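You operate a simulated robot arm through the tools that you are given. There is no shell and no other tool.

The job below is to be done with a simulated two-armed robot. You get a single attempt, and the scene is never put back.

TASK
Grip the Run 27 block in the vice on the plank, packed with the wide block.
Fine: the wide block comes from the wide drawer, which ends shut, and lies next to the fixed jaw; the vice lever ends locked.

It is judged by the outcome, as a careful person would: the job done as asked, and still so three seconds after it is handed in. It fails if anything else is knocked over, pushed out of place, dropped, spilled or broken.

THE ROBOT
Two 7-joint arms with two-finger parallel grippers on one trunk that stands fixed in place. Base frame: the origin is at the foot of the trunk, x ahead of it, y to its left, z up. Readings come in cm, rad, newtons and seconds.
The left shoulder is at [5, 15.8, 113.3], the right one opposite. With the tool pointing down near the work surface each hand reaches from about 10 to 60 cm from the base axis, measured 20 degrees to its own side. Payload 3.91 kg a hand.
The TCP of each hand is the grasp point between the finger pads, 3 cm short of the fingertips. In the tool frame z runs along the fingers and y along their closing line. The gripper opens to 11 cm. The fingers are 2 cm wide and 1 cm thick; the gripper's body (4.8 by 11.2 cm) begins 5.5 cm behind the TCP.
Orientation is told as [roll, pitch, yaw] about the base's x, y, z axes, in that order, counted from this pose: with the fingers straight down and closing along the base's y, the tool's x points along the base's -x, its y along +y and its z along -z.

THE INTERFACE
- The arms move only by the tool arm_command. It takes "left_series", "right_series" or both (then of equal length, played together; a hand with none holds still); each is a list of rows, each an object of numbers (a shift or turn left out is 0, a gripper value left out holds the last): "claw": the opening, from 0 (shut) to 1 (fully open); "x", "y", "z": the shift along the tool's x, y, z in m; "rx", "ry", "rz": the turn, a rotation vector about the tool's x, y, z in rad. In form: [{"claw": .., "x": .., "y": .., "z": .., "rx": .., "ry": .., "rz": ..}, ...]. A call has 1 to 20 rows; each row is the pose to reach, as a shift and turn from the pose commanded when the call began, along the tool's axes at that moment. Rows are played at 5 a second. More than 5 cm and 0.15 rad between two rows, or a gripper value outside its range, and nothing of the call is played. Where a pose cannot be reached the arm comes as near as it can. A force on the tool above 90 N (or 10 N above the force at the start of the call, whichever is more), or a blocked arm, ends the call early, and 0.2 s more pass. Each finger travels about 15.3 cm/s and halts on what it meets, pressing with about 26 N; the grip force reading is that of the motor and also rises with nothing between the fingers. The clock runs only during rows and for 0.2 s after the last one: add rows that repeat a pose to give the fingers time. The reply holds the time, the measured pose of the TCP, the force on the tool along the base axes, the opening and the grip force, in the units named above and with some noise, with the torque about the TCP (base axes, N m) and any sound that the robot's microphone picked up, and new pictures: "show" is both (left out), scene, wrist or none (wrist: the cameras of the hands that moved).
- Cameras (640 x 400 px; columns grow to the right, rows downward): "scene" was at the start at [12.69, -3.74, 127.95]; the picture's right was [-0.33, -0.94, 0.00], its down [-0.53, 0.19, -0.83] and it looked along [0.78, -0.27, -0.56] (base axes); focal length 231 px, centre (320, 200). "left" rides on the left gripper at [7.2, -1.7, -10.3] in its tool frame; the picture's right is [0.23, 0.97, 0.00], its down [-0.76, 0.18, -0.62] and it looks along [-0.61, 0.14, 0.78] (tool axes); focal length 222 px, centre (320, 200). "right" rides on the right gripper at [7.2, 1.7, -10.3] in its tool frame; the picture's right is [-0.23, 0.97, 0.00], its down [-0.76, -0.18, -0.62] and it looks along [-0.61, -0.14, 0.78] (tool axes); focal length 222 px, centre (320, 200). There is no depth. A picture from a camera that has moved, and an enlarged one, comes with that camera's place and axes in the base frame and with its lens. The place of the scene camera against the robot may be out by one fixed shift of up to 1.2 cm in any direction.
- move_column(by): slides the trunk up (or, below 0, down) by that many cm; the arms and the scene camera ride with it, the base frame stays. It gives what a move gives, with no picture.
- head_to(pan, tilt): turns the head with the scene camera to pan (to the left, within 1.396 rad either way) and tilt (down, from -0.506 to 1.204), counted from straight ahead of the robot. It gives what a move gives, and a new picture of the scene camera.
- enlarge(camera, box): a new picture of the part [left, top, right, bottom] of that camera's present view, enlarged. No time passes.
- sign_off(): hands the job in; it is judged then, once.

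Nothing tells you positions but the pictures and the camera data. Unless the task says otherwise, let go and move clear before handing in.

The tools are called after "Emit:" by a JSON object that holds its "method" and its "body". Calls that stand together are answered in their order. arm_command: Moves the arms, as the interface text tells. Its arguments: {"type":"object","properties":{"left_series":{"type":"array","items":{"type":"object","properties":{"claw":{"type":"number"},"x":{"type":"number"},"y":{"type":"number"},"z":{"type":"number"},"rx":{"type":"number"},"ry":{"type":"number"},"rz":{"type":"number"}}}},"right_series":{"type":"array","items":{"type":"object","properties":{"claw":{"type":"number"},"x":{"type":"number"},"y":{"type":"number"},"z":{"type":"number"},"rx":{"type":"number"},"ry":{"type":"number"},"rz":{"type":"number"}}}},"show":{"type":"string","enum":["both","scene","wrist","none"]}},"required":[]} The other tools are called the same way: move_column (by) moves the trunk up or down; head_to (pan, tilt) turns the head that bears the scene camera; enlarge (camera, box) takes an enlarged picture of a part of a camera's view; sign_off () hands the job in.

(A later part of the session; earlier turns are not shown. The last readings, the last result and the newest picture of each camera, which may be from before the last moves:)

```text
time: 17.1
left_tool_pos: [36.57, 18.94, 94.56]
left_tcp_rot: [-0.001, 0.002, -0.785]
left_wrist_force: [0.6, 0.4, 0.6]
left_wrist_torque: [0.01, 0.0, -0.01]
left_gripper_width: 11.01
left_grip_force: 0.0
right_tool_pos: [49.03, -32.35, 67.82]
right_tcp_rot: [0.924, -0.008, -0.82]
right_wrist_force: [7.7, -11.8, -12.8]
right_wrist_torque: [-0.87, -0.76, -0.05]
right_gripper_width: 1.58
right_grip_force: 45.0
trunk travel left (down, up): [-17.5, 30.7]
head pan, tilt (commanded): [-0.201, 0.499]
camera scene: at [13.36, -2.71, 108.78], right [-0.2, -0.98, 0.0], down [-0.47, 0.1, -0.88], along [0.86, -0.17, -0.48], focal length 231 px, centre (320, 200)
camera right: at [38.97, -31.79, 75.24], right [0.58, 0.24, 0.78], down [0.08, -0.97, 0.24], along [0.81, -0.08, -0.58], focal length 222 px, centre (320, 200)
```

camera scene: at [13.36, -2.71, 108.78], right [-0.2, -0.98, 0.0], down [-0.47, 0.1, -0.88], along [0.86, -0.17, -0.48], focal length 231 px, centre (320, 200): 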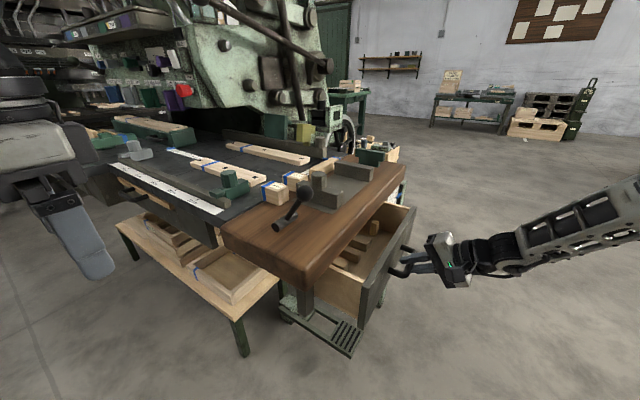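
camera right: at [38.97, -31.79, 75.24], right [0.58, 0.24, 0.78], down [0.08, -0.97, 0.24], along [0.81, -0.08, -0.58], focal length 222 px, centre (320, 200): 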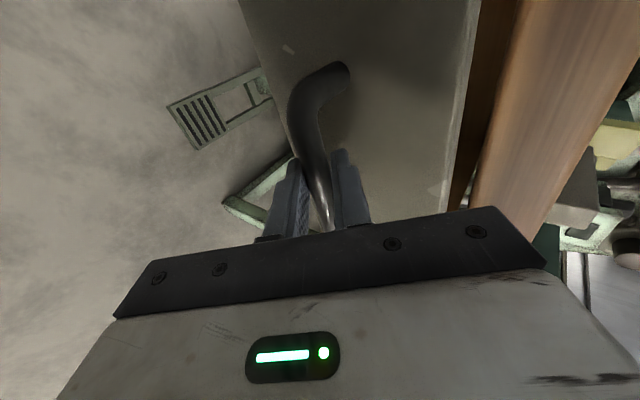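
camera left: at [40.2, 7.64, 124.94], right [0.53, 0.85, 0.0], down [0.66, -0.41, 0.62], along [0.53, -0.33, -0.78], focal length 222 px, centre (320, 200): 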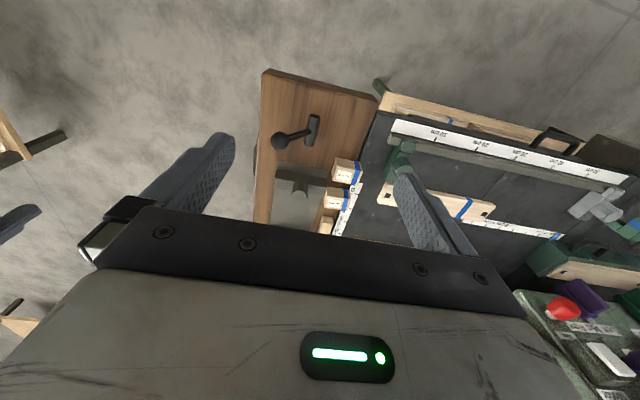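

The drawer slides out and several blocks are inside. Zooming into the drawer.

Emit:
{"method": "enlarge", "body": {"camera": "scene", "box": [310, 190, 430, 320]}}

Emit:
{"method": "enlarge", "body": {"camera": "scene", "box": [330, 220, 390, 280]}}

```text
3.08 times, centred on (370, 255) of scene
camera zoom: at [13.36, -2.71, 108.78], right [-0.2, -0.98, 0.0], down [-0.47, 0.1, -0.88], along [0.86, -0.17, -0.48], focal length 711 px, centre (166, 31)
```

zoom: 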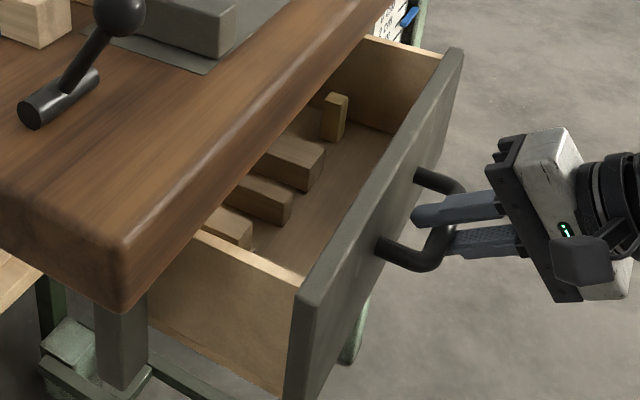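

```text
6.67 times, centred on (360, 250) of scene
camera zoom: at [13.36, -2.71, 108.78], right [-0.2, -0.98, 0.0], down [-0.47, 0.1, -0.88], along [0.86, -0.17, -0.48], focal length 1540 px, centre (53, -133)
```

zoom: 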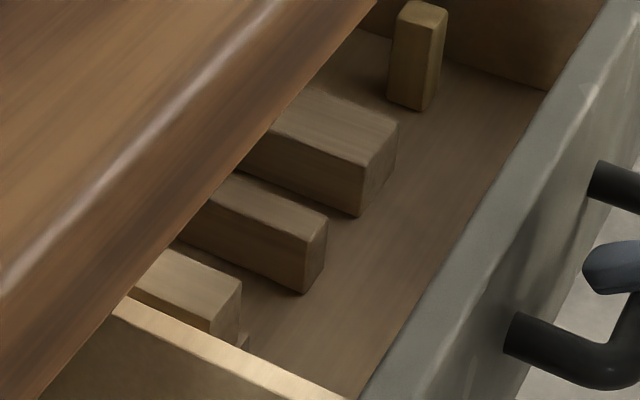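

Four blocks of different widths lie inside. I'll pull the drawer further to expose them fully.

Emit:
{"method": "arm_command", "body": {"right_series": [{"y": -0.006, "z": -0.008}, {"y": -0.015, "z": -0.02}, {"y": -0.024, "z": -0.032}, {"y": -0.033, "z": -0.044}, {"y": -0.033, "z": -0.044}], "show": "both"}}

```text
time: 18.3
left_tool_pos: [36.64, 18.97, 94.54]
left_tcp_rot: [-0.001, 0.004, -0.785]
left_wrist_force: [0.0, -0.1, -0.3]
left_wrist_torque: [0.01, 0.0, -0.02]
left_gripper_width: 11.02
left_grip_force: 0.0
right_tool_pos: [45.11, -36.08, 67.83]
right_tcp_rot: [0.922, -0.012, -0.826]
right_wrist_force: [20.2, -19.7, -12.3]
right_wrist_torque: [-0.76, -0.58, 0.25]
right_gripper_width: 1.58
right_grip_force: 44.5
trunk travel left (down, up): [-17.5, 30.7]
head pan, tilt (commanded): [-0.201, 0.499]
camera scene: at [13.41, -2.76, 108.77], right [-0.2, -0.98, 0.0], down [-0.47, 0.1, -0.88], along [0.86, -0.17, -0.48], focal length 231 px, centre (320, 200)
camera right: at [35.02, -35.59, 75.22], right [0.58, 0.24, 0.78], down [0.07, -0.97, 0.25], along [0.81, -0.09, -0.58], focal length 222 px, centre (320, 200)
```

scene: 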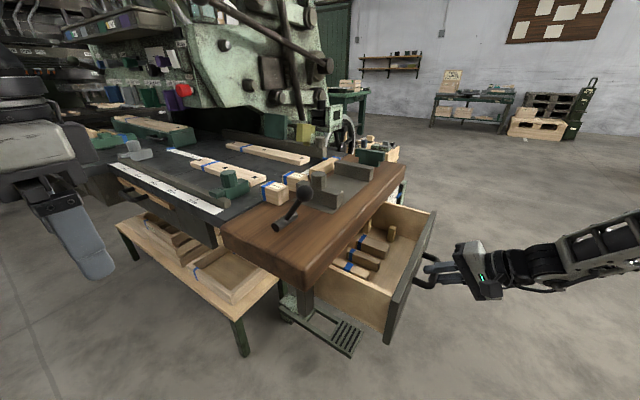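
right: 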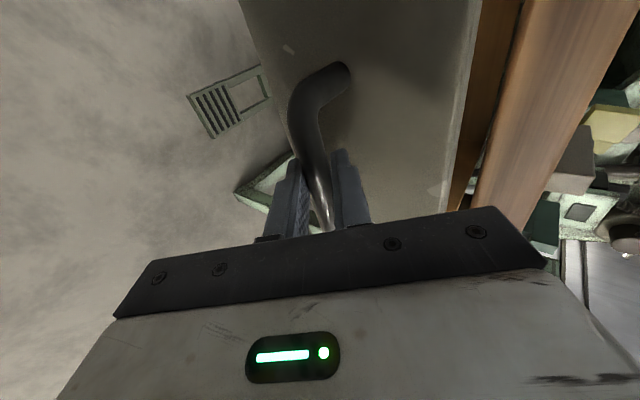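

Emit:
{"method": "enlarge", "body": {"camera": "scene", "box": [310, 190, 450, 330]}}

Emit:
{"method": "enlarge", "body": {"camera": "scene", "box": [330, 215, 410, 285]}}

```text
2.86 times, centred on (380, 260) of scene
camera zoom: at [13.41, -2.76, 108.77], right [-0.2, -0.98, 0.0], down [-0.47, 0.1, -0.88], along [0.86, -0.17, -0.48], focal length 660 px, centre (149, 29)
```

zoom: 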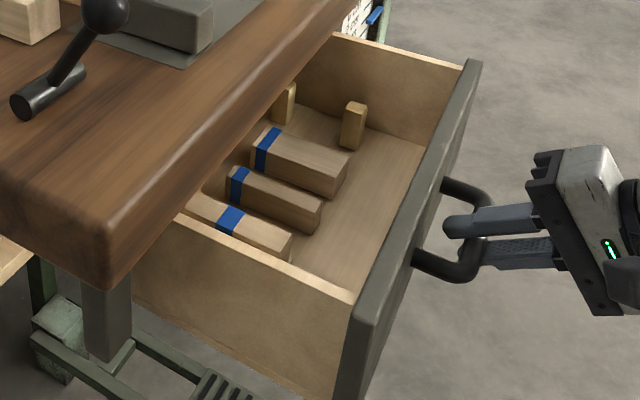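

```text
5.71 times, centred on (370, 250) of scene
camera zoom: at [13.41, -2.76, 108.77], right [-0.2, -0.98, 0.0], down [-0.47, 0.1, -0.88], along [0.86, -0.17, -0.48], focal length 1320 px, centre (34, -86)
```

zoom: 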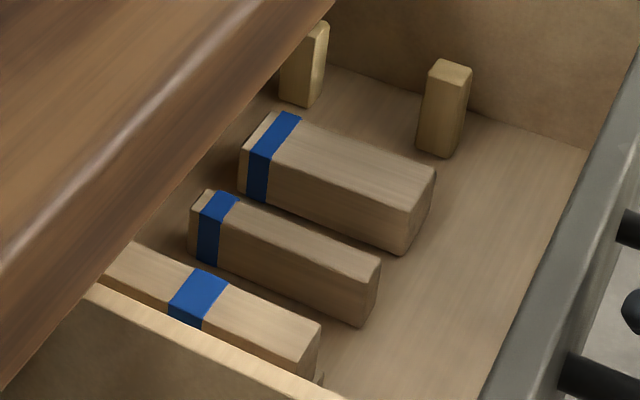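

The far block with the blue band looks widest. I'll relieve the side load, then pull slightly more before releasing.

Emit:
{"method": "arm_command", "body": {"right_series": [{"x": -0.004}, {"x": -0.0045, "y": -0.008, "z": -0.0107}, {"x": -0.005, "y": -0.016, "z": -0.0213}, {"x": -0.005, "y": -0.018, "z": -0.024}, {"x": -0.005, "y": -0.018, "z": -0.024}], "show": "none"}}

```text
time: 19.5
left_tool_pos: [36.47, 19.15, 94.64]
left_tcp_rot: [0.001, 0.003, -0.784]
left_wrist_force: [-0.5, 0.9, 0.0]
left_wrist_torque: [0.01, 0.01, -0.02]
left_gripper_width: 10.99
left_grip_force: 0.1
right_tool_pos: [42.99, -38.23, 67.79]
right_tcp_rot: [0.924, -0.007, -0.819]
right_wrist_force: [10.4, -9.6, -11.1]
right_wrist_torque: [-0.38, -0.16, 1.13]
right_gripper_width: 1.55
right_grip_force: 45.4
trunk travel left (down, up): [-17.5, 30.7]
head pan, tilt (commanded): [-0.201, 0.499]
```

Emit:
{"method": "arm_command", "body": {"right_series": [{"x": -0.002, "y": -0.0015, "z": 0.001}, {"x": -0.002, "y": -0.0015, "z": 0.001}, {"x": -0.002, "y": -0.0015, "z": 0.001, "claw": 0.25}, {"x": -0.002, "y": -0.0015, "z": 0.001, "claw": 0.4}, {"x": -0.002, "y": -0.0015, "z": 0.001, "claw": 0.4}], "show": "both"}}

```text
time: 20.7
left_tool_pos: [36.34, 19.15, 94.56]
left_tcp_rot: [0.001, -0.001, -0.785]
left_wrist_force: [-0.8, -0.1, -0.2]
left_wrist_torque: [0.03, -0.01, -0.02]
left_gripper_width: 11.04
left_grip_force: 0.1
right_tool_pos: [43.11, -38.36, 67.85]
right_tcp_rot: [0.926, -0.01, -0.818]
right_wrist_force: [1.5, 0.2, -0.4]
right_wrist_torque: [-0.02, -0.03, 0.01]
right_gripper_width: 4.39
right_grip_force: 0.1
trunk travel left (down, up): [-17.5, 30.7]
head pan, tilt (commanded): [-0.201, 0.499]
camera scene: at [13.25, -2.61, 108.81], right [-0.2, -0.98, 0.0], down [-0.47, 0.1, -0.88], along [0.86, -0.17, -0.48], focal length 231 px, centre (320, 200)
camera right: at [33.09, -37.88, 75.23], right [0.58, 0.24, 0.78], down [0.08, -0.97, 0.24], along [0.81, -0.08, -0.58], focal length 222 px, centre (320, 200)
```

scene: 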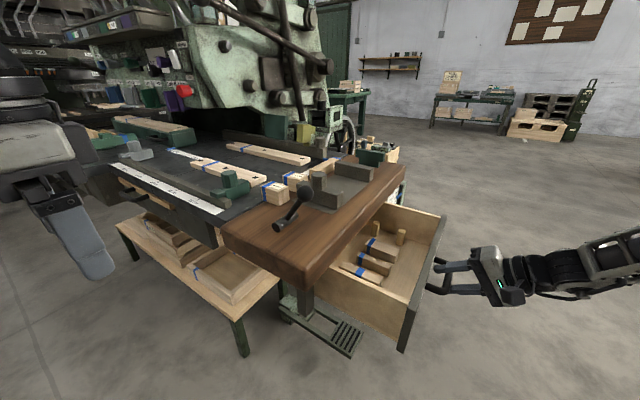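
right: 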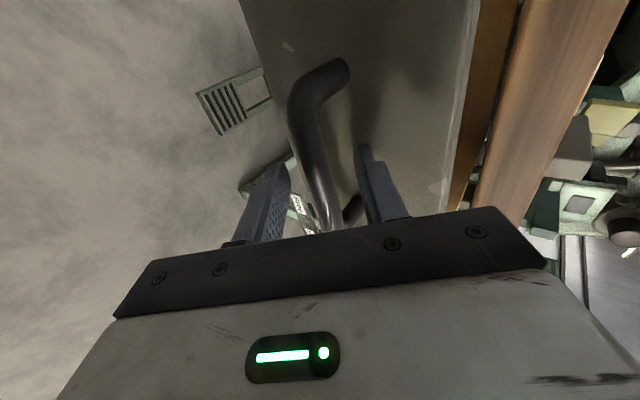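

Released. Backing off along the fingers, then lifting the right hand clear.

Emit:
{"method": "arm_command", "body": {"right_series": [{"z": -0.03}, {"z": -0.06}, {"z": -0.09}, {"z": -0.1, "y": 0.03}, {"z": -0.11, "y": 0.07}, {"z": -0.13, "y": 0.11}, {"z": -0.15, "y": 0.15}, {"z": -0.15, "y": 0.15}], "show": "both"}}

Emit:
{"method": "enlarge", "body": {"camera": "scene", "box": [330, 200, 450, 320]}}

Emit:
{"method": "enlarge", "body": {"camera": "scene", "box": [330, 220, 410, 290]}}

```text
time: 22.5
left_tool_pos: [36.41, 19.2, 94.44]
left_tcp_rot: [-0.001, -0.001, -0.784]
left_wrist_force: [0.5, 0.8, 0.3]
left_wrist_torque: [0.02, -0.02, 0.01]
left_gripper_width: 10.99
left_grip_force: 0.0
right_tool_pos: [40.75, -40.23, 88.93]
right_tcp_rot: [0.927, -0.009, -0.818]
right_wrist_force: [-1.7, 0.0, -0.3]
right_wrist_torque: [0.02, -0.02, 0.02]
right_gripper_width: 4.38
right_grip_force: 0.1
trunk travel left (down, up): [-17.5, 30.7]
head pan, tilt (commanded): [-0.201, 0.499]
camera scene: at [13.24, -2.59, 108.81], right [-0.2, -0.98, 0.0], down [-0.47, 0.1, -0.88], along [0.86, -0.17, -0.48], focal length 231 px, centre (320, 200)
camera right: at [30.66, -39.83, 96.36], right [0.58, 0.24, 0.78], down [0.08, -0.97, 0.24], along [0.81, -0.08, -0.58], focal length 222 px, centre (320, 200)
```

scene: 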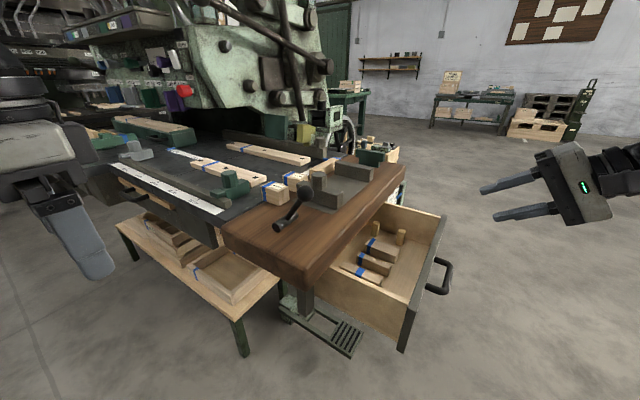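
right: 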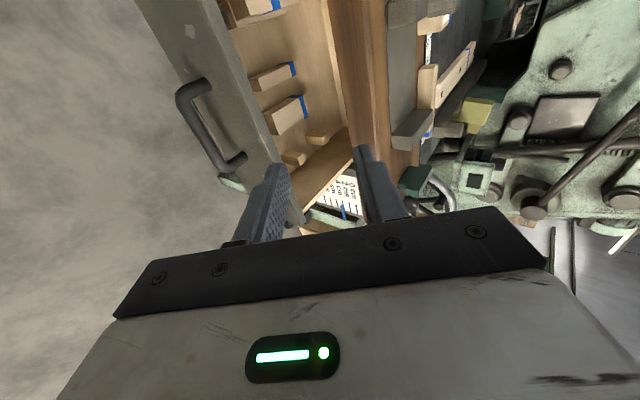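

```text
3.33 times, centred on (390, 260) of scene
camera zoom: at [13.24, -2.59, 108.81], right [-0.2, -0.98, 0.0], down [-0.47, 0.1, -0.88], along [0.86, -0.17, -0.48], focal length 770 px, centre (87, 0)
```

zoom: 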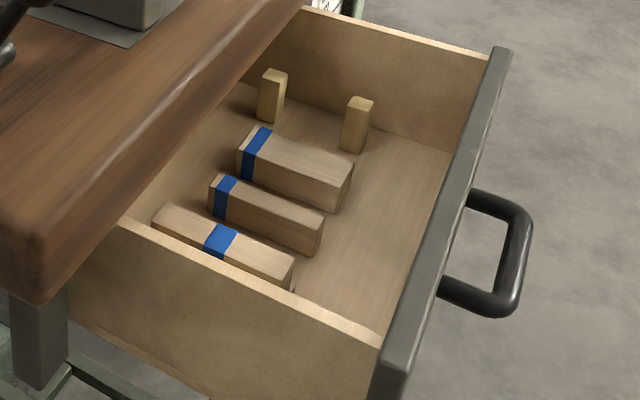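

```text
5.71 times, centred on (370, 255) of scene
camera zoom: at [13.24, -2.59, 108.81], right [-0.2, -0.98, 0.0], down [-0.47, 0.1, -0.88], along [0.86, -0.17, -0.48], focal length 1320 px, centre (34, -114)
```

zoom: 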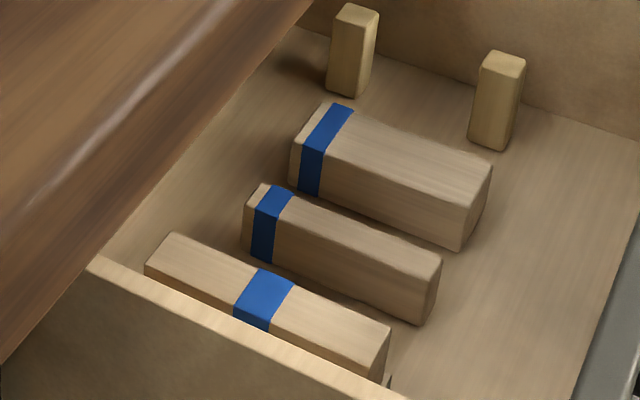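

The far banded block in the drawer is the widest. I'll turn the right hand fingers-down above the open drawer for a top view and measure it.

Emit:
{"method": "arm_command", "body": {"right_series": [{"rx": 0.13, "x": 0.0065, "y": 0.0133, "z": 0.0106}, {"rx": 0.26, "x": 0.013, "y": 0.0266, "z": 0.0212}, {"rx": 0.39, "x": 0.0195, "y": 0.04, "z": 0.0317}, {"rx": 0.52, "x": 0.026, "y": 0.0531, "z": 0.0423}, {"rx": 0.65, "x": 0.0325, "y": 0.0664, "z": 0.0529}, {"rx": 0.78, "x": 0.039, "y": 0.0797, "z": 0.0634}, {"rx": 0.927, "x": 0.0455, "y": 0.093, "z": 0.074}, {"rx": 0.927, "x": 0.0455, "y": 0.093, "z": 0.074, "claw": 1.0}], "show": "wrist"}}

Emit:
{"method": "enlarge", "body": {"camera": "right", "box": [160, 0, 480, 200]}}

```text
time: 24.3
left_tool_pos: [36.36, 19.14, 94.56]
left_tcp_rot: [0.001, 0.0, -0.783]
left_wrist_force: [-0.1, -0.2, -1.1]
left_wrist_torque: [0.02, 0.03, -0.03]
left_gripper_width: 11.01
left_grip_force: 0.1
right_tool_pos: [40.71, -50.4, 67.71]
right_tcp_rot: [0.158, 0.003, -0.816]
right_wrist_force: [0.7, -0.4, 0.2]
right_wrist_torque: [0.02, 0.0, 0.03]
right_gripper_width: 11.0
right_grip_force: 0.0
right hand out of reach, approached as far as the arm can: row 2, 3, 4, 5, 6, 7, 8
trunk travel left (down, up): [-17.5, 30.7]
head pan, tilt (commanded): [-0.201, 0.499]
camera right: at [35.91, -45.07, 78.27], right [0.86, 0.49, 0.15], down [0.32, -0.74, 0.59], along [0.4, -0.45, -0.8], focal length 222 px, centre (320, 200)
```

right: 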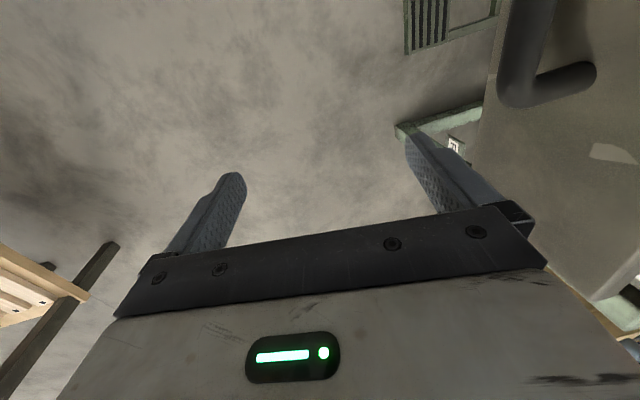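

```text
2.00 times, centred on (320, 100) of right
camera zoom: at [35.91, -45.07, 78.27], right [0.86, 0.49, 0.15], down [0.32, -0.74, 0.59], along [0.4, -0.45, -0.8], focal length 444 px, centre (320, 400)
```

zoom: 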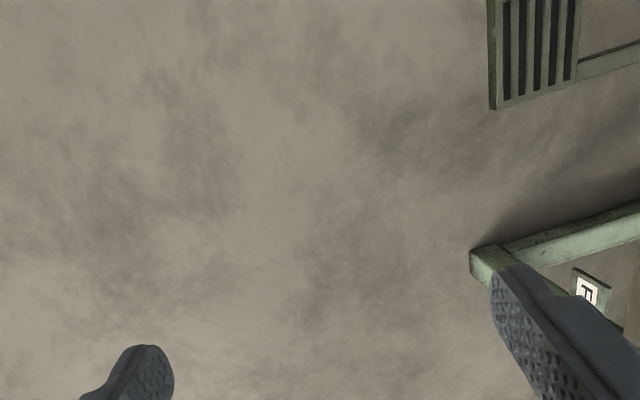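

The arm took a poor nearest solution and ended to the right of the drawer at a low height; nothing seems touched. I'll check the scene, then raise the hand straight up in small steps.

Emit:
{"method": "arm_command", "body": {"right_series": [{"z": -0.03}, {"z": -0.06}, {"z": -0.09}, {"z": -0.12}, {"z": -0.12}], "show": "scene"}}

```text
time: 25.5
left_tool_pos: [36.46, 19.14, 94.61]
left_tcp_rot: [0.0, -0.001, -0.784]
left_wrist_force: [0.4, 0.7, 0.3]
left_wrist_torque: [0.0, 0.04, 0.02]
left_gripper_width: 11.01
left_grip_force: 0.0
right_tool_pos: [39.44, -56.77, 77.27]
right_tcp_rot: [0.163, 0.004, -0.818]
right_wrist_force: [-0.5, -0.9, -0.4]
right_wrist_torque: [0.01, -0.01, -0.03]
right_gripper_width: 11.02
right_grip_force: 0.1
right hand out of reach, approached as far as the arm can: row 1, 2, 3, 4, 5
trunk travel left (down, up): [-17.5, 30.7]
head pan, tilt (commanded): [-0.201, 0.499]
camera scene: at [13.24, -2.61, 108.81], right [-0.2, -0.98, 0.0], down [-0.47, 0.1, -0.88], along [0.86, -0.17, -0.48], focal length 231 px, centre (320, 200)
```

scene: 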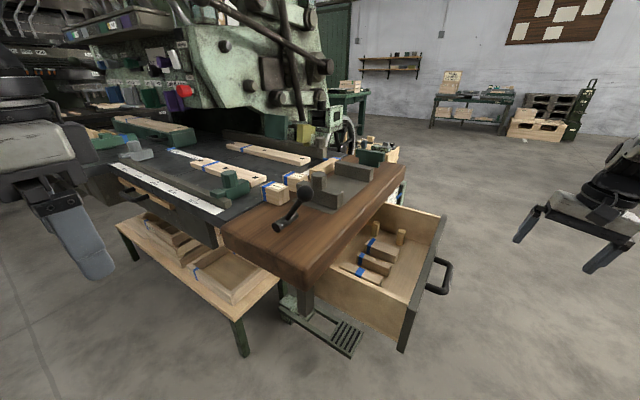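

The drawer is undisturbed. The right arm is in an awkward branch; I'll yaw it back toward 0 in free space where nothing is near.

Emit:
{"method": "arm_command", "body": {"right_series": [{"rz": -0.13}, {"rz": -0.26}, {"rz": -0.39}, {"rz": -0.52}, {"rz": -0.65}, {"rz": -0.8}, {"rz": -0.8}], "show": "none"}}

```text
time: 27.1
left_tool_pos: [36.46, 19.1, 94.54]
left_tcp_rot: [0.001, -0.001, -0.785]
left_wrist_force: [-1.3, -0.6, 0.7]
left_wrist_torque: [0.03, -0.01, -0.02]
left_gripper_width: 10.99
left_grip_force: 0.0
right_tool_pos: [39.35, -56.9, 76.89]
right_tcp_rot: [0.113, -0.112, -0.02]
right_wrist_force: [0.2, -0.4, 0.2]
right_wrist_torque: [0.03, 0.0, 0.02]
right_gripper_width: 10.98
right_grip_force: 0.0
trunk travel left (down, up): [-17.5, 30.7]
head pan, tilt (commanded): [-0.201, 0.499]
```

Emit:
{"method": "arm_command", "body": {"right_series": [{"x": 0.009, "y": 0.028, "z": -0.03, "rx": 0.019, "ry": 0.019}, {"x": 0.018, "y": 0.056, "z": -0.06, "rx": 0.038, "ry": 0.038}, {"x": 0.027, "y": 0.085, "z": -0.09, "rx": 0.057, "ry": 0.057}, {"x": 0.036, "y": 0.113, "z": -0.12, "rx": 0.076, "ry": 0.076}, {"x": 0.045, "y": 0.141, "z": -0.15, "rx": 0.095, "ry": 0.095}, {"x": 0.054, "y": 0.169, "z": -0.18, "rx": 0.113, "ry": 0.113}, {"x": 0.054, "y": 0.169, "z": -0.18, "rx": 0.113, "ry": 0.113}], "show": "scene"}}

```text
time: 28.7
left_tool_pos: [36.42, 19.11, 94.68]
left_tcp_rot: [0.0, 0.002, -0.784]
left_wrist_force: [-0.4, 0.1, 1.1]
left_wrist_torque: [0.0, 0.03, 0.01]
left_gripper_width: 10.97
left_grip_force: 0.1
right_tool_pos: [43.12, -58.32, 100.17]
right_tcp_rot: [-0.001, 0.003, -0.017]
right_wrist_force: [0.8, -0.5, 0.1]
right_wrist_torque: [0.03, 0.0, 0.02]
right_gripper_width: 11.0
right_grip_force: 0.0
right hand out of reach, approached as far as the arm can: row 1, 2, 3, 4, 5, 6, 7
trunk travel left (down, up): [-17.5, 30.7]
head pan, tilt (commanded): [-0.201, 0.499]
camera scene: at [13.24, -2.61, 108.81], right [-0.2, -0.98, 0.0], down [-0.47, 0.1, -0.88], along [0.86, -0.17, -0.48], focal length 231 px, centre (320, 200)
```

scene: 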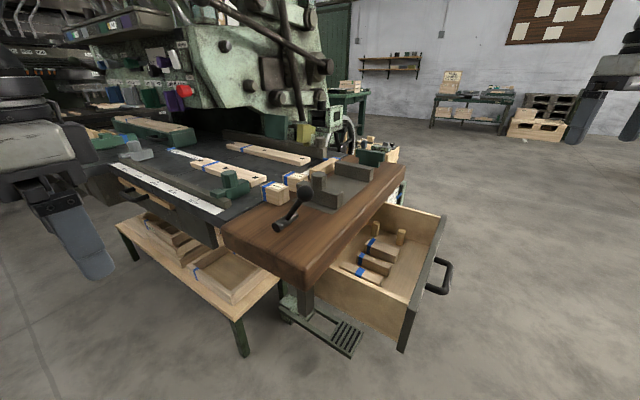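

The right arm is near a joint limit because the shoulder is now too low for a fingers-down pose. I'll raise the trunk back, then bring the hand down and inward relative to the shoulder.

Emit:
{"method": "move_column", "body": {"by": 20}}

Emit:
{"method": "arm_command", "body": {"right_series": [{"z": 0.03}, {"z": 0.07}, {"z": 0.11}, {"z": 0.15}, {"z": 0.19}, {"z": 0.22}, {"z": 0.22}], "show": "scene"}}

```text
time: 30.9
left_tool_pos: [36.42, 19.18, 114.53]
left_tcp_rot: [-0.001, 0.002, -0.784]
left_wrist_force: [0.0, 0.4, -0.4]
left_wrist_torque: [-0.01, 0.0, 0.03]
left_gripper_width: 11.01
left_grip_force: 0.0
right_tool_pos: [43.12, -58.44, 120.2]
right_tcp_rot: [-0.001, 0.002, -0.018]
right_wrist_force: [0.1, -0.9, 0.5]
right_wrist_torque: [0.0, -0.02, -0.02]
right_gripper_width: 10.98
right_grip_force: 0.0
trunk travel left (down, up): [-37.5, 10.7]
head pan, tilt (commanded): [-0.201, 0.499]
```

```text
time: 32.5
left_tool_pos: [36.49, 19.21, 114.6]
left_tcp_rot: [-0.001, -0.001, -0.784]
left_wrist_force: [-0.2, -0.2, 0.9]
left_wrist_torque: [0.03, 0.02, -0.01]
left_gripper_width: 10.97
left_grip_force: 0.1
right_tool_pos: [43.7, -60.87, 97.86]
right_tcp_rot: [0.001, 0.0, -0.017]
right_wrist_force: [0.2, -0.5, 0.4]
right_wrist_torque: [0.0, -0.02, 0.0]
right_gripper_width: 11.0
right_grip_force: 0.0
right hand out of reach, approached as far as the arm can: row 1, 2, 3, 4, 5, 6, 7
trunk travel left (down, up): [-37.5, 10.7]
head pan, tilt (commanded): [-0.201, 0.499]
camera scene: at [13.24, -2.6, 128.81], right [-0.2, -0.98, 0.0], down [-0.47, 0.1, -0.88], along [0.86, -0.17, -0.48], focal length 231 px, centre (320, 200)
```

scene: 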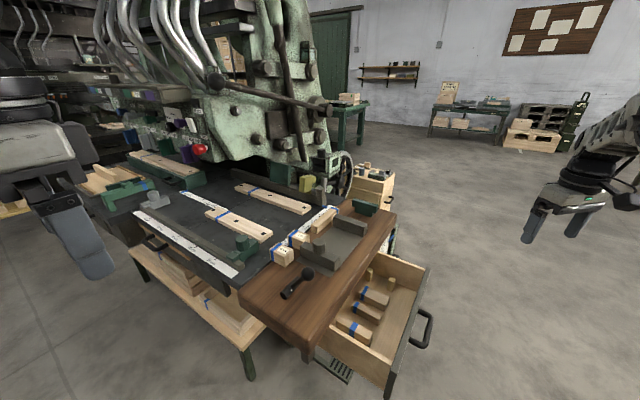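

Emit:
{"method": "arm_command", "body": {"right_series": [{"y": 0.03}, {"y": 0.06}, {"y": 0.09}, {"y": 0.09}], "show": "none"}}

```text
time: 33.5
left_tool_pos: [36.45, 19.07, 114.51]
left_tcp_rot: [0.0, -0.001, -0.784]
left_wrist_force: [0.6, -0.3, 0.2]
left_wrist_torque: [-0.01, -0.03, 0.0]
left_gripper_width: 11.0
left_grip_force: 0.1
right_tool_pos: [45.55, -60.12, 96.54]
right_tcp_rot: [0.003, 0.001, -0.017]
right_wrist_force: [1.3, 0.7, -0.7]
right_wrist_torque: [-0.01, 0.03, 0.02]
right_gripper_width: 10.96
right_grip_force: 0.0
right hand out of reach, approached as far as the arm can: row 1, 2, 3, 4
trunk travel left (down, up): [-37.5, 10.7]
head pan, tilt (commanded): [-0.201, 0.499]
```

Emit:
{"method": "arm_command", "body": {"right_series": [{"rz": 0.13}, {"rz": 0.26}, {"rz": 0.39}, {"rz": 0.52}, {"rz": 0.65}, {"rz": 0.79}, {"rz": 0.79}], "show": "none"}}

Emit:
{"method": "arm_command", "body": {"right_series": [{"rx": -0.13}, {"rx": -0.26}, {"rx": -0.39}, {"rx": -0.52}, {"rx": -0.65}, {"rx": -0.78}, {"rx": -0.93}, {"rx": -0.93}], "show": "none"}}

```text
time: 35.1
left_tool_pos: [36.55, 19.14, 114.57]
left_tcp_rot: [-0.001, 0.0, -0.784]
left_wrist_force: [-0.5, -0.1, -0.3]
left_wrist_torque: [0.01, 0.0, -0.01]
left_gripper_width: 10.97
left_grip_force: 0.0
right_tool_pos: [45.44, -60.08, 96.33]
right_tcp_rot: [0.0, 0.003, -0.812]
right_wrist_force: [-0.2, 0.4, 0.5]
right_wrist_torque: [-0.01, -0.03, -0.02]
right_gripper_width: 10.97
right_grip_force: 0.0
trunk travel left (down, up): [-37.5, 10.7]
head pan, tilt (commanded): [-0.201, 0.499]
```

```text
time: 36.9
left_tool_pos: [36.39, 19.23, 114.55]
left_tcp_rot: [0.0, 0.0, -0.784]
left_wrist_force: [0.6, 0.3, 0.6]
left_wrist_torque: [-0.02, -0.02, -0.01]
left_gripper_width: 10.97
left_grip_force: 0.1
right_tool_pos: [45.49, -60.06, 96.29]
right_tcp_rot: [0.93, -0.001, -0.808]
right_wrist_force: [-0.3, 0.7, -0.2]
right_wrist_torque: [0.01, 0.03, -0.02]
right_gripper_width: 11.0
right_grip_force: 0.0
trunk travel left (down, up): [-37.5, 10.7]
head pan, tilt (commanded): [-0.201, 0.499]
```

Emit:
{"method": "arm_command", "body": {"right_series": [{"x": 0.035, "y": 0.0266, "z": 0.0066}, {"x": 0.07, "y": 0.0532, "z": 0.0132}, {"x": 0.106, "y": 0.08, "z": 0.02}, {"x": 0.141, "y": 0.1064, "z": 0.0264}, {"x": 0.176, "y": 0.133, "z": 0.033}, {"x": 0.176, "y": 0.133, "z": 0.033}], "show": "none"}}

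```text
time: 38.3
left_tool_pos: [36.5, 19.15, 114.52]
left_tcp_rot: [-0.001, 0.0, -0.784]
left_wrist_force: [-0.3, 0.2, -0.3]
left_wrist_torque: [0.01, -0.01, 0.03]
left_gripper_width: 11.01
left_grip_force: 0.1
right_tool_pos: [40.77, -39.95, 105.0]
right_tcp_rot: [0.927, 0.001, -0.808]
right_wrist_force: [-0.2, -0.2, 0.2]
right_wrist_torque: [0.04, 0.03, -0.03]
right_gripper_width: 11.04
right_grip_force: 0.0
trunk travel left (down, up): [-37.5, 10.7]
head pan, tilt (commanded): [-0.201, 0.499]
```

Emit:
{"method": "arm_command", "body": {"right_series": [{"rz": -0.13}, {"rz": -0.26}, {"rz": -0.39}, {"rz": -0.52}, {"rz": -0.65}, {"rz": -0.785}, {"rz": -0.785}], "show": "none"}}

Emit:
{"method": "arm_command", "body": {"right_series": [{"rx": 0.094, "ry": 0.093}, {"rx": 0.188, "ry": 0.186}, {"rx": 0.188, "ry": 0.186}], "show": "none"}}

```text
time: 39.9
left_tool_pos: [36.45, 19.22, 114.63]
left_tcp_rot: [0.0, 0.0, -0.784]
left_wrist_force: [-0.2, -0.5, -0.4]
left_wrist_torque: [-0.02, 0.04, 0.0]
left_gripper_width: 10.98
left_grip_force: 0.0
right_tool_pos: [40.9, -39.97, 105.0]
right_tcp_rot: [0.757, -0.602, -0.267]
right_wrist_force: [-0.5, 0.5, -0.4]
right_wrist_torque: [0.0, 0.01, -0.04]
right_gripper_width: 11.01
right_grip_force: 0.1
trunk travel left (down, up): [-37.5, 10.7]
head pan, tilt (commanded): [-0.201, 0.499]
```

```text
time: 40.7
left_tool_pos: [36.46, 19.25, 114.62]
left_tcp_rot: [0.001, 0.0, -0.786]
left_wrist_force: [-0.6, 0.4, -1.0]
left_wrist_torque: [-0.03, 0.02, -0.01]
left_gripper_width: 10.97
left_grip_force: 0.1
right_tool_pos: [41.0, -39.86, 104.91]
right_tcp_rot: [0.507, -0.45, -0.142]
right_wrist_force: [0.0, 0.2, -0.8]
right_wrist_torque: [0.01, -0.02, -0.01]
right_gripper_width: 10.99
right_grip_force: 0.0
trunk travel left (down, up): [-37.5, 10.7]
head pan, tilt (commanded): [-0.201, 0.499]
```

Working so far; continuing to untilt the right hand while keeping its position.

Emit:
{"method": "arm_command", "body": {"right_series": [{"rx": 0.094, "ry": 0.093}, {"rx": 0.188, "ry": 0.186}, {"rx": 0.188, "ry": 0.186}], "show": "none"}}

Emit:
{"method": "arm_command", "body": {"right_series": [{"rx": 0.094, "ry": 0.093}, {"rx": 0.188, "ry": 0.186}, {"rx": 0.24, "ry": 0.24}, {"rx": 0.24, "ry": 0.24}], "show": "wrist"}}

```text
time: 41.5
left_tool_pos: [36.44, 19.17, 114.48]
left_tcp_rot: [0.001, -0.001, -0.784]
left_wrist_force: [0.1, -0.6, 0.1]
left_wrist_torque: [0.03, -0.01, -0.05]
left_gripper_width: 11.03
left_grip_force: 0.1
right_tool_pos: [41.67, -44.87, 97.66]
right_tcp_rot: [0.298, -0.283, -0.065]
right_wrist_force: [-0.5, 0.3, 0.6]
right_wrist_torque: [0.04, 0.0, 0.01]
right_gripper_width: 11.01
right_grip_force: 0.0
right hand out of reach, approached as far as the arm can: row 1, 2, 3
trunk travel left (down, up): [-37.5, 10.7]
head pan, tilt (commanded): [-0.201, 0.499]
```

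```text
time: 42.5
left_tool_pos: [36.48, 19.22, 114.65]
left_tcp_rot: [0.0, -0.001, -0.783]
left_wrist_force: [0.7, -0.3, -0.1]
left_wrist_torque: [0.02, 0.0, 0.01]
left_gripper_width: 10.99
left_grip_force: 0.0
right_tool_pos: [39.63, -55.68, 89.13]
right_tcp_rot: [0.046, -0.046, -0.025]
right_wrist_force: [0.9, 0.1, 0.8]
right_wrist_torque: [-0.01, 0.01, 0.02]
right_gripper_width: 11.0
right_grip_force: 0.0
right hand out of reach, approached as far as the arm can: row 1, 2, 3, 4
trunk travel left (down, up): [-37.5, 10.7]
head pan, tilt (commanded): [-0.201, 0.499]
camera right: at [32.17, -54.14, 99.01], right [0.25, 0.97, 0.06], down [0.73, -0.22, 0.65], along [0.64, -0.12, -0.76], focal length 222 px, centre (320, 200)
```

right: 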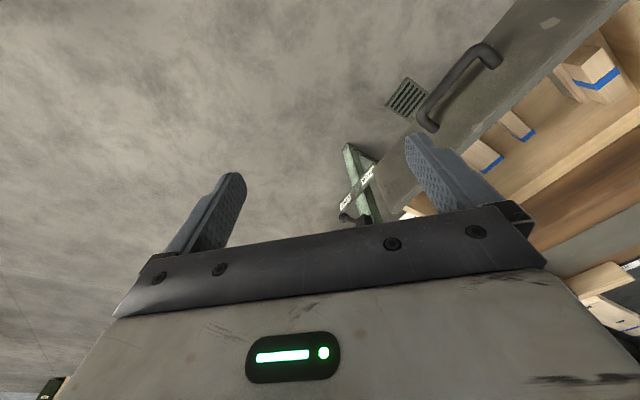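

The untilted pose pushes this arm branch outwards. I'll retrace to the tilted pose and unwind the other way (roll back to closing along the plank axis, then untilt there as I came).

Emit:
{"method": "arm_command", "body": {"right_series": [{"rx": -0.0875, "ry": -0.0875, "x": -0.002, "y": 0.0224, "z": -0.0227}, {"rx": -0.175, "ry": -0.175, "x": -0.004, "y": 0.0449, "z": -0.0454}, {"rx": -0.262, "ry": -0.262, "x": -0.006, "y": 0.0673, "z": -0.0681}, {"rx": -0.35, "ry": -0.35, "x": -0.008, "y": 0.0897, "z": -0.0909}, {"rx": -0.437, "ry": -0.437, "x": -0.01, "y": 0.1121, "z": -0.1136}, {"rx": -0.525, "ry": -0.525, "x": -0.012, "y": 0.1346, "z": -0.1363}, {"rx": -0.612, "ry": -0.612, "x": -0.014, "y": 0.157, "z": -0.159}, {"rx": -0.612, "ry": -0.612, "x": -0.014, "y": 0.157, "z": -0.159}], "show": "none"}}

```text
time: 44.3
left_tool_pos: [36.31, 19.25, 114.58]
left_tcp_rot: [-0.001, 0.0, -0.785]
left_wrist_force: [-0.6, 0.2, 0.3]
left_wrist_torque: [0.0, 0.01, 0.04]
left_gripper_width: 11.03
left_grip_force: 0.1
right_tool_pos: [40.66, -40.01, 105.72]
right_tcp_rot: [0.754, -0.602, -0.269]
right_wrist_force: [1.0, 0.5, 0.0]
right_wrist_torque: [0.02, 0.01, 0.0]
right_gripper_width: 11.02
right_grip_force: 0.0
trunk travel left (down, up): [-37.5, 10.7]
head pan, tilt (commanded): [-0.201, 0.499]
```

Emit:
{"method": "arm_command", "body": {"right_series": [{"x": 0.016, "y": 0.029, "z": 0.019}, {"x": 0.032, "y": 0.0585, "z": 0.038}, {"x": 0.048, "y": 0.088, "z": 0.057}, {"x": 0.064, "y": 0.117, "z": 0.076}, {"x": 0.064, "y": 0.117, "z": 0.076}], "show": "none"}}

Emit:
{"method": "arm_command", "body": {"right_series": [{"rz": -0.13}, {"rz": -0.26}, {"rz": -0.39}, {"rz": -0.52}, {"rz": -0.52}], "show": "none"}}

```text
time: 45.5
left_tool_pos: [36.45, 19.25, 114.51]
left_tcp_rot: [-0.001, 0.001, -0.785]
left_wrist_force: [-0.5, -0.4, 0.4]
left_wrist_torque: [0.0, 0.0, -0.01]
left_gripper_width: 11.01
left_grip_force: 0.0
right_tool_pos: [37.73, -25.03, 104.11]
right_tcp_rot: [0.754, -0.601, -0.266]
right_wrist_force: [-0.2, 0.0, 0.1]
right_wrist_torque: [-0.01, 0.01, 0.02]
right_gripper_width: 11.01
right_grip_force: 0.1
trunk travel left (down, up): [-37.5, 10.7]
head pan, tilt (commanded): [-0.201, 0.499]
```

```text
time: 46.7
left_tool_pos: [36.37, 19.17, 114.6]
left_tcp_rot: [-0.001, -0.002, -0.784]
left_wrist_force: [-0.3, -0.2, 0.4]
left_wrist_torque: [0.04, 0.0, 0.01]
left_gripper_width: 10.99
left_grip_force: 0.1
right_tool_pos: [37.79, -24.96, 104.07]
right_tcp_rot: [0.333, -0.88, 0.34]
right_wrist_force: [0.4, 0.9, -0.5]
right_wrist_torque: [0.02, 0.02, 0.0]
right_gripper_width: 10.99
right_grip_force: 0.0
trunk travel left (down, up): [-37.5, 10.7]
head pan, tilt (commanded): [-0.201, 0.499]
```

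Emit:
{"method": "arm_command", "body": {"right_series": [{"rx": 0.036, "ry": 0.135}, {"rx": 0.072, "ry": 0.27}, {"rx": 0.108, "ry": 0.4}, {"rx": 0.108, "ry": 0.4}], "show": "none"}}

```text
time: 47.7
left_tool_pos: [36.48, 19.22, 114.65]
left_tcp_rot: [-0.001, 0.0, -0.784]
left_wrist_force: [-0.1, -0.6, -0.5]
left_wrist_torque: [0.0, 0.01, 0.0]
left_gripper_width: 11.03
left_grip_force: 0.0
right_tool_pos: [37.71, -25.41, 102.16]
right_tcp_rot: [0.204, -0.631, 0.43]
right_wrist_force: [0.0, 0.0, 0.7]
right_wrist_torque: [0.03, -0.02, 0.02]
right_gripper_width: 11.0
right_grip_force: 0.0
right hand out of reach, approached as far as the arm can: row 2, 3, 4
trunk travel left (down, up): [-37.5, 10.7]
head pan, tilt (commanded): [-0.201, 0.499]
```

I want to see how the right arm is folded. Turning the head to the right to look at it.

Emit:
{"method": "head_to", "body": {"pan": -1.0, "tilt": 0.3}}

```text
time: 48.8
left_tool_pos: [36.46, 19.14, 114.59]
left_tcp_rot: [0.001, 0.0, -0.783]
left_wrist_force: [-1.2, -0.6, -0.6]
left_wrist_torque: [-0.03, 0.01, 0.02]
left_gripper_width: 10.99
left_grip_force: 0.1
right_tool_pos: [37.7, -25.57, 102.17]
right_tcp_rot: [0.205, -0.633, 0.431]
right_wrist_force: [0.7, 1.0, -0.6]
right_wrist_torque: [0.01, 0.0, 0.01]
right_gripper_width: 10.99
right_grip_force: 0.1
trunk travel left (down, up): [-37.5, 10.7]
head pan, tilt (commanded): [-1.0, 0.3]
camera scene: at [9.38, -8.65, 130.64], right [-0.84, -0.54, 0.0], down [-0.16, 0.25, -0.96], along [0.52, -0.8, -0.3], focal length 231 px, centre (320, 200)
```

scene: 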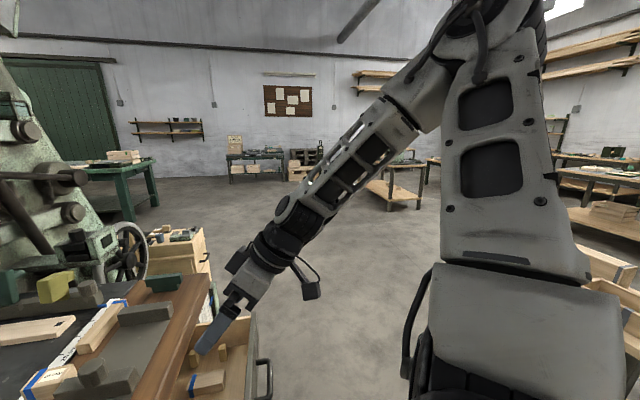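

The elbow is up and the forearm aligned with the hand, so rolling there twists the forearm. I'll retilt, finish rolling back, then untilt on that side.

Emit:
{"method": "arm_command", "body": {"right_series": [{"rx": -0.03, "ry": -0.12, "z": -0.01}, {"rx": -0.06, "ry": -0.24, "z": -0.02}, {"rx": -0.07, "ry": -0.3, "z": -0.02}], "show": "none"}}

Emit:
{"method": "arm_command", "body": {"right_series": [{"rz": -0.13}, {"rz": -0.26}, {"rz": -0.39}, {"rz": -0.39}], "show": "none"}}

```text
time: 49.6
left_tool_pos: [36.43, 19.21, 114.52]
left_tcp_rot: [0.001, -0.001, -0.783]
left_wrist_force: [0.6, -0.6, 0.3]
left_wrist_torque: [-0.01, 0.03, 0.0]
left_gripper_width: 11.0
left_grip_force: 0.0
right_tool_pos: [36.91, -26.43, 103.89]
right_tcp_rot: [0.356, -0.922, 0.316]
right_wrist_force: [-0.7, 0.9, 0.2]
right_wrist_torque: [-0.01, 0.02, 0.03]
right_gripper_width: 11.02
right_grip_force: 0.1
trunk travel left (down, up): [-37.5, 10.7]
head pan, tilt (commanded): [-1.0, 0.3]
```

```text
time: 50.6
left_tool_pos: [36.43, 19.15, 114.52]
left_tcp_rot: [-0.001, 0.002, -0.783]
left_wrist_force: [0.2, 0.0, -1.0]
left_wrist_torque: [0.0, 0.01, 0.03]
left_gripper_width: 11.0
left_grip_force: 0.0
right_tool_pos: [36.66, -26.44, 104.07]
right_tcp_rot: [-0.189, -0.955, 0.985]
right_wrist_force: [0.0, 0.1, -0.4]
right_wrist_torque: [0.0, 0.01, 0.01]
right_gripper_width: 11.02
right_grip_force: 0.1
trunk travel left (down, up): [-37.5, 10.7]
head pan, tilt (commanded): [-1.0, 0.3]
```

Emit:
{"method": "arm_command", "body": {"right_series": [{"rx": -0.016, "ry": 0.13}, {"rx": -0.032, "ry": 0.26}, {"rx": -0.05, "ry": 0.4}, {"rx": -0.05, "ry": 0.4}], "show": "scene"}}

```text
time: 51.6
left_tool_pos: [36.34, 19.13, 114.63]
left_tcp_rot: [0.001, 0.0, -0.784]
left_wrist_force: [0.5, -0.3, 1.1]
left_wrist_torque: [-0.02, 0.01, 0.01]
left_gripper_width: 11.0
left_grip_force: 0.1
right_tool_pos: [36.84, -26.77, 102.63]
right_tcp_rot: [-0.104, -0.656, 0.918]
right_wrist_force: [0.5, -0.6, 0.3]
right_wrist_torque: [0.01, 0.03, 0.0]
right_gripper_width: 11.02
right_grip_force: 0.0
right hand out of reach, approached as far as the arm can: row 3, 4
trunk travel left (down, up): [-37.5, 10.7]
head pan, tilt (commanded): [-1.0, 0.3]
camera scene: at [9.41, -8.65, 130.64], right [-0.84, -0.54, 0.0], down [-0.16, 0.25, -0.96], along [0.52, -0.8, -0.3], focal length 231 px, centre (320, 200)
```

scene: 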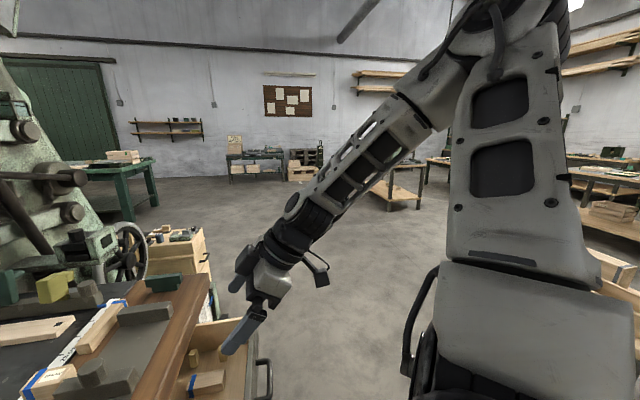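

To understand the good posture, I'll look at the left arm, which is still in its original branch.

Emit:
{"method": "head_to", "body": {"pan": 1.0, "tilt": 0.3}}

```text
time: 53.5
left_tool_pos: [36.4, 19.2, 114.54]
left_tcp_rot: [0.0, 0.0, -0.782]
left_wrist_force: [0.4, -0.8, -1.0]
left_wrist_torque: [0.01, 0.03, -0.02]
left_gripper_width: 11.0
left_grip_force: 0.1
right_tool_pos: [36.93, -26.7, 102.62]
right_tcp_rot: [-0.104, -0.657, 0.918]
right_wrist_force: [0.3, 0.3, 0.4]
right_wrist_torque: [-0.01, 0.01, -0.01]
right_gripper_width: 11.01
right_grip_force: 0.0
trunk travel left (down, up): [-37.5, 10.7]
head pan, tilt (commanded): [1.0, 0.3]
camera scene: at [9.38, 7.06, 130.65], right [0.84, -0.54, 0.0], down [-0.16, -0.25, -0.96], along [0.52, 0.8, -0.3], focal length 231 px, centre (320, 200)
```

scene: 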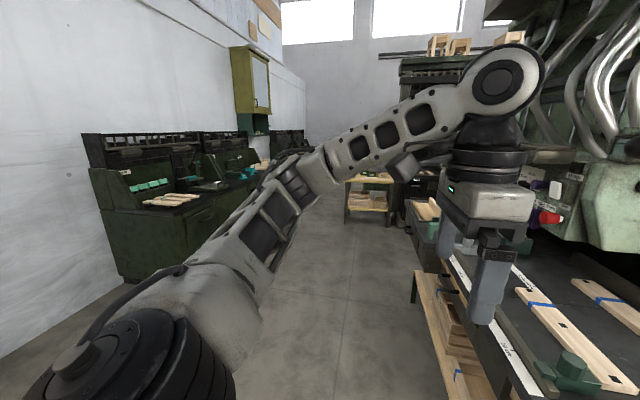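

The left arm shows the usual posture; the right is in an "elbow-up" posture that still does tilted poses well, and tilted grasps suit this job. Now I'll measure things with the scene camera zoomed in.

Emit:
{"method": "head_to", "body": {"pan": -0.35, "tilt": 0.75}}

Emit:
{"method": "enlarge", "body": {"camera": "scene", "box": [290, 180, 410, 260]}}

Emit:
{"method": "enlarge", "body": {"camera": "scene", "box": [230, 110, 310, 170]}}

Emit:
{"method": "enlarge", "body": {"camera": "scene", "box": [230, 100, 350, 200]}}

```text
time: 55.0
left_tool_pos: [36.38, 19.11, 114.63]
left_tcp_rot: [0.001, 0.0, -0.784]
left_wrist_force: [0.2, -0.7, 0.3]
left_wrist_torque: [-0.01, 0.0, 0.01]
left_gripper_width: 11.01
left_grip_force: 0.1
right_tool_pos: [36.86, -26.64, 102.72]
right_tcp_rot: [-0.102, -0.658, 0.919]
right_wrist_force: [0.4, 0.5, -0.3]
right_wrist_torque: [-0.02, -0.02, -0.01]
right_gripper_width: 10.99
right_grip_force: 0.1
trunk travel left (down, up): [-37.5, 10.7]
head pan, tilt (commanded): [-0.351, 0.75]
camera scene: at [12.12, -3.64, 126.61], right [-0.34, -0.94, 0.0], down [-0.64, 0.23, -0.73], along [0.69, -0.25, -0.68], focal length 231 px, centre (320, 200)
```

scene: 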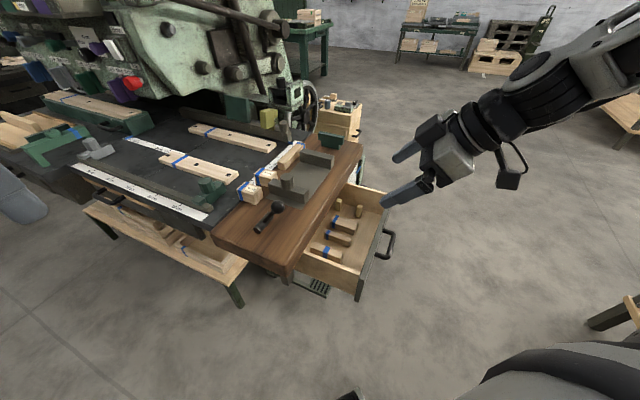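

```text
5.00 times, centred on (350, 220) of scene
camera zoom: at [12.12, -3.64, 126.61], right [-0.34, -0.94, 0.0], down [-0.64, 0.23, -0.73], along [0.69, -0.25, -0.68], focal length 1155 px, centre (170, 100)
```

zoom: 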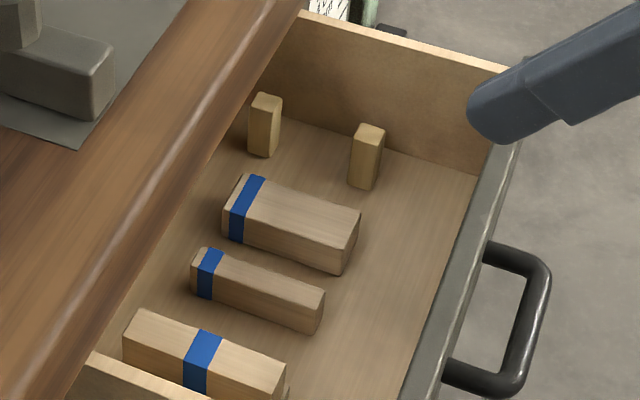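

```text
6.67 times, centred on (270, 140) of scene
camera zoom: at [12.12, -3.64, 126.61], right [-0.34, -0.94, 0.0], down [-0.64, 0.23, -0.73], along [0.69, -0.25, -0.68], focal length 1540 px, centre (653, 600)
```

zoom: 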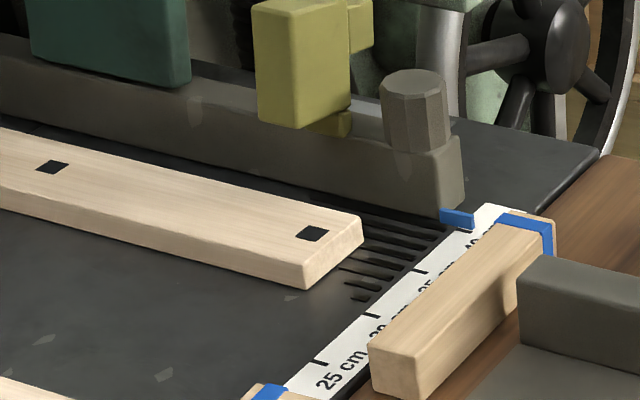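

```text
4.00 times, centred on (290, 150) of scene
camera zoom: at [12.12, -3.64, 126.61], right [-0.34, -0.94, 0.0], down [-0.64, 0.23, -0.73], along [0.69, -0.25, -0.68], focal length 924 px, centre (440, 400)
```

zoom: 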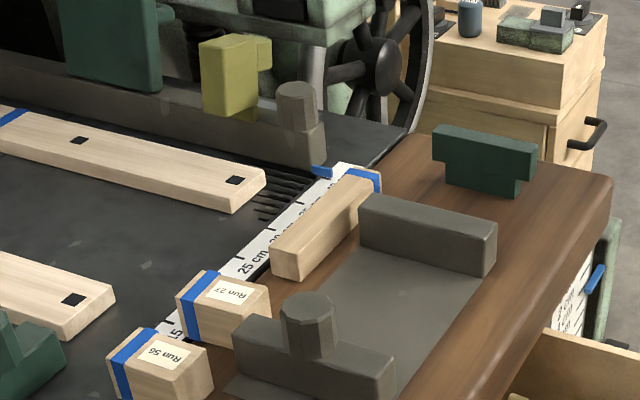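

Measured so far: the wide block is about 8.9 × 3.6 × 3.4 cm, centred near (59.8,-30.1), top z≈64.5; plank top is nearer z≈79. Zooming further on the vice and the Run 27 block.

Emit:
{"method": "enlarge", "body": {"camera": "scene", "box": [295, 140, 345, 175]}}

Emit:
{"method": "enlarge", "body": {"camera": "scene", "box": [265, 160, 335, 210]}}

Emit:
{"method": "enlarge", "body": {"camera": "scene", "box": [232, 160, 292, 205]}}

Emit:
{"method": "enlarge", "body": {"camera": "scene", "box": [240, 190, 300, 245]}}

```text
11.43 times, centred on (320, 158) of scene
camera zoom: at [12.12, -3.64, 126.61], right [-0.34, -0.94, 0.0], down [-0.64, 0.23, -0.73], along [0.69, -0.25, -0.68], focal length 2641 px, centre (320, 686)
```

zoom: 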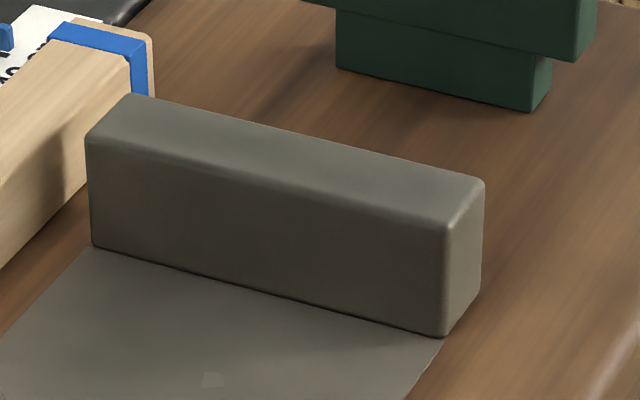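

```text
8.00 times, centred on (300, 185) of scene
camera zoom: at [12.12, -3.64, 126.61], right [-0.34, -0.94, 0.0], down [-0.64, 0.23, -0.73], along [0.69, -0.25, -0.68], focal length 1849 px, centre (480, 320)
```

zoom: 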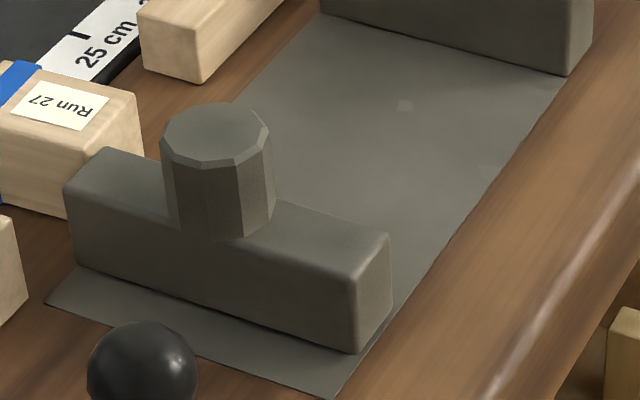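

```text
8.89 times, centred on (262, 182) of scene
camera zoom: at [12.12, -3.64, 126.61], right [-0.34, -0.94, 0.0], down [-0.64, 0.23, -0.73], along [0.69, -0.25, -0.68], focal length 2054 px, centre (836, 356)
```

zoom: 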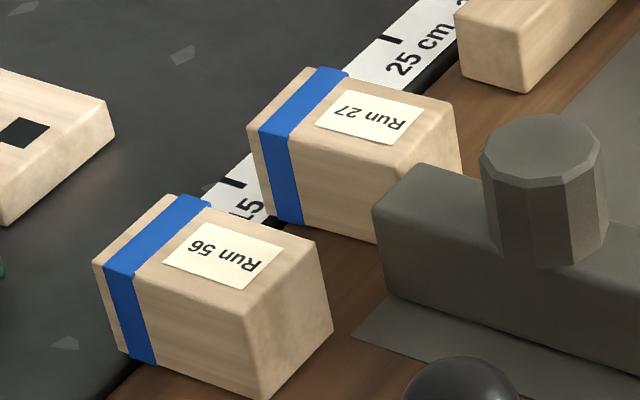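

```text
7.27 times, centred on (270, 218) of scene
camera zoom: at [12.12, -3.64, 126.61], right [-0.34, -0.94, 0.0], down [-0.64, 0.23, -0.73], along [0.69, -0.25, -0.68], focal length 1681 px, centre (684, 73)
```

zoom: 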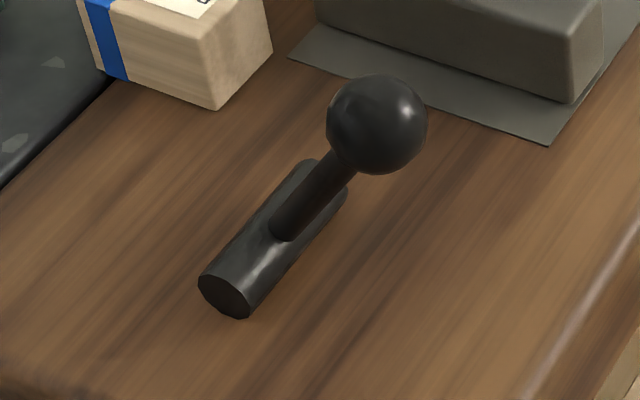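

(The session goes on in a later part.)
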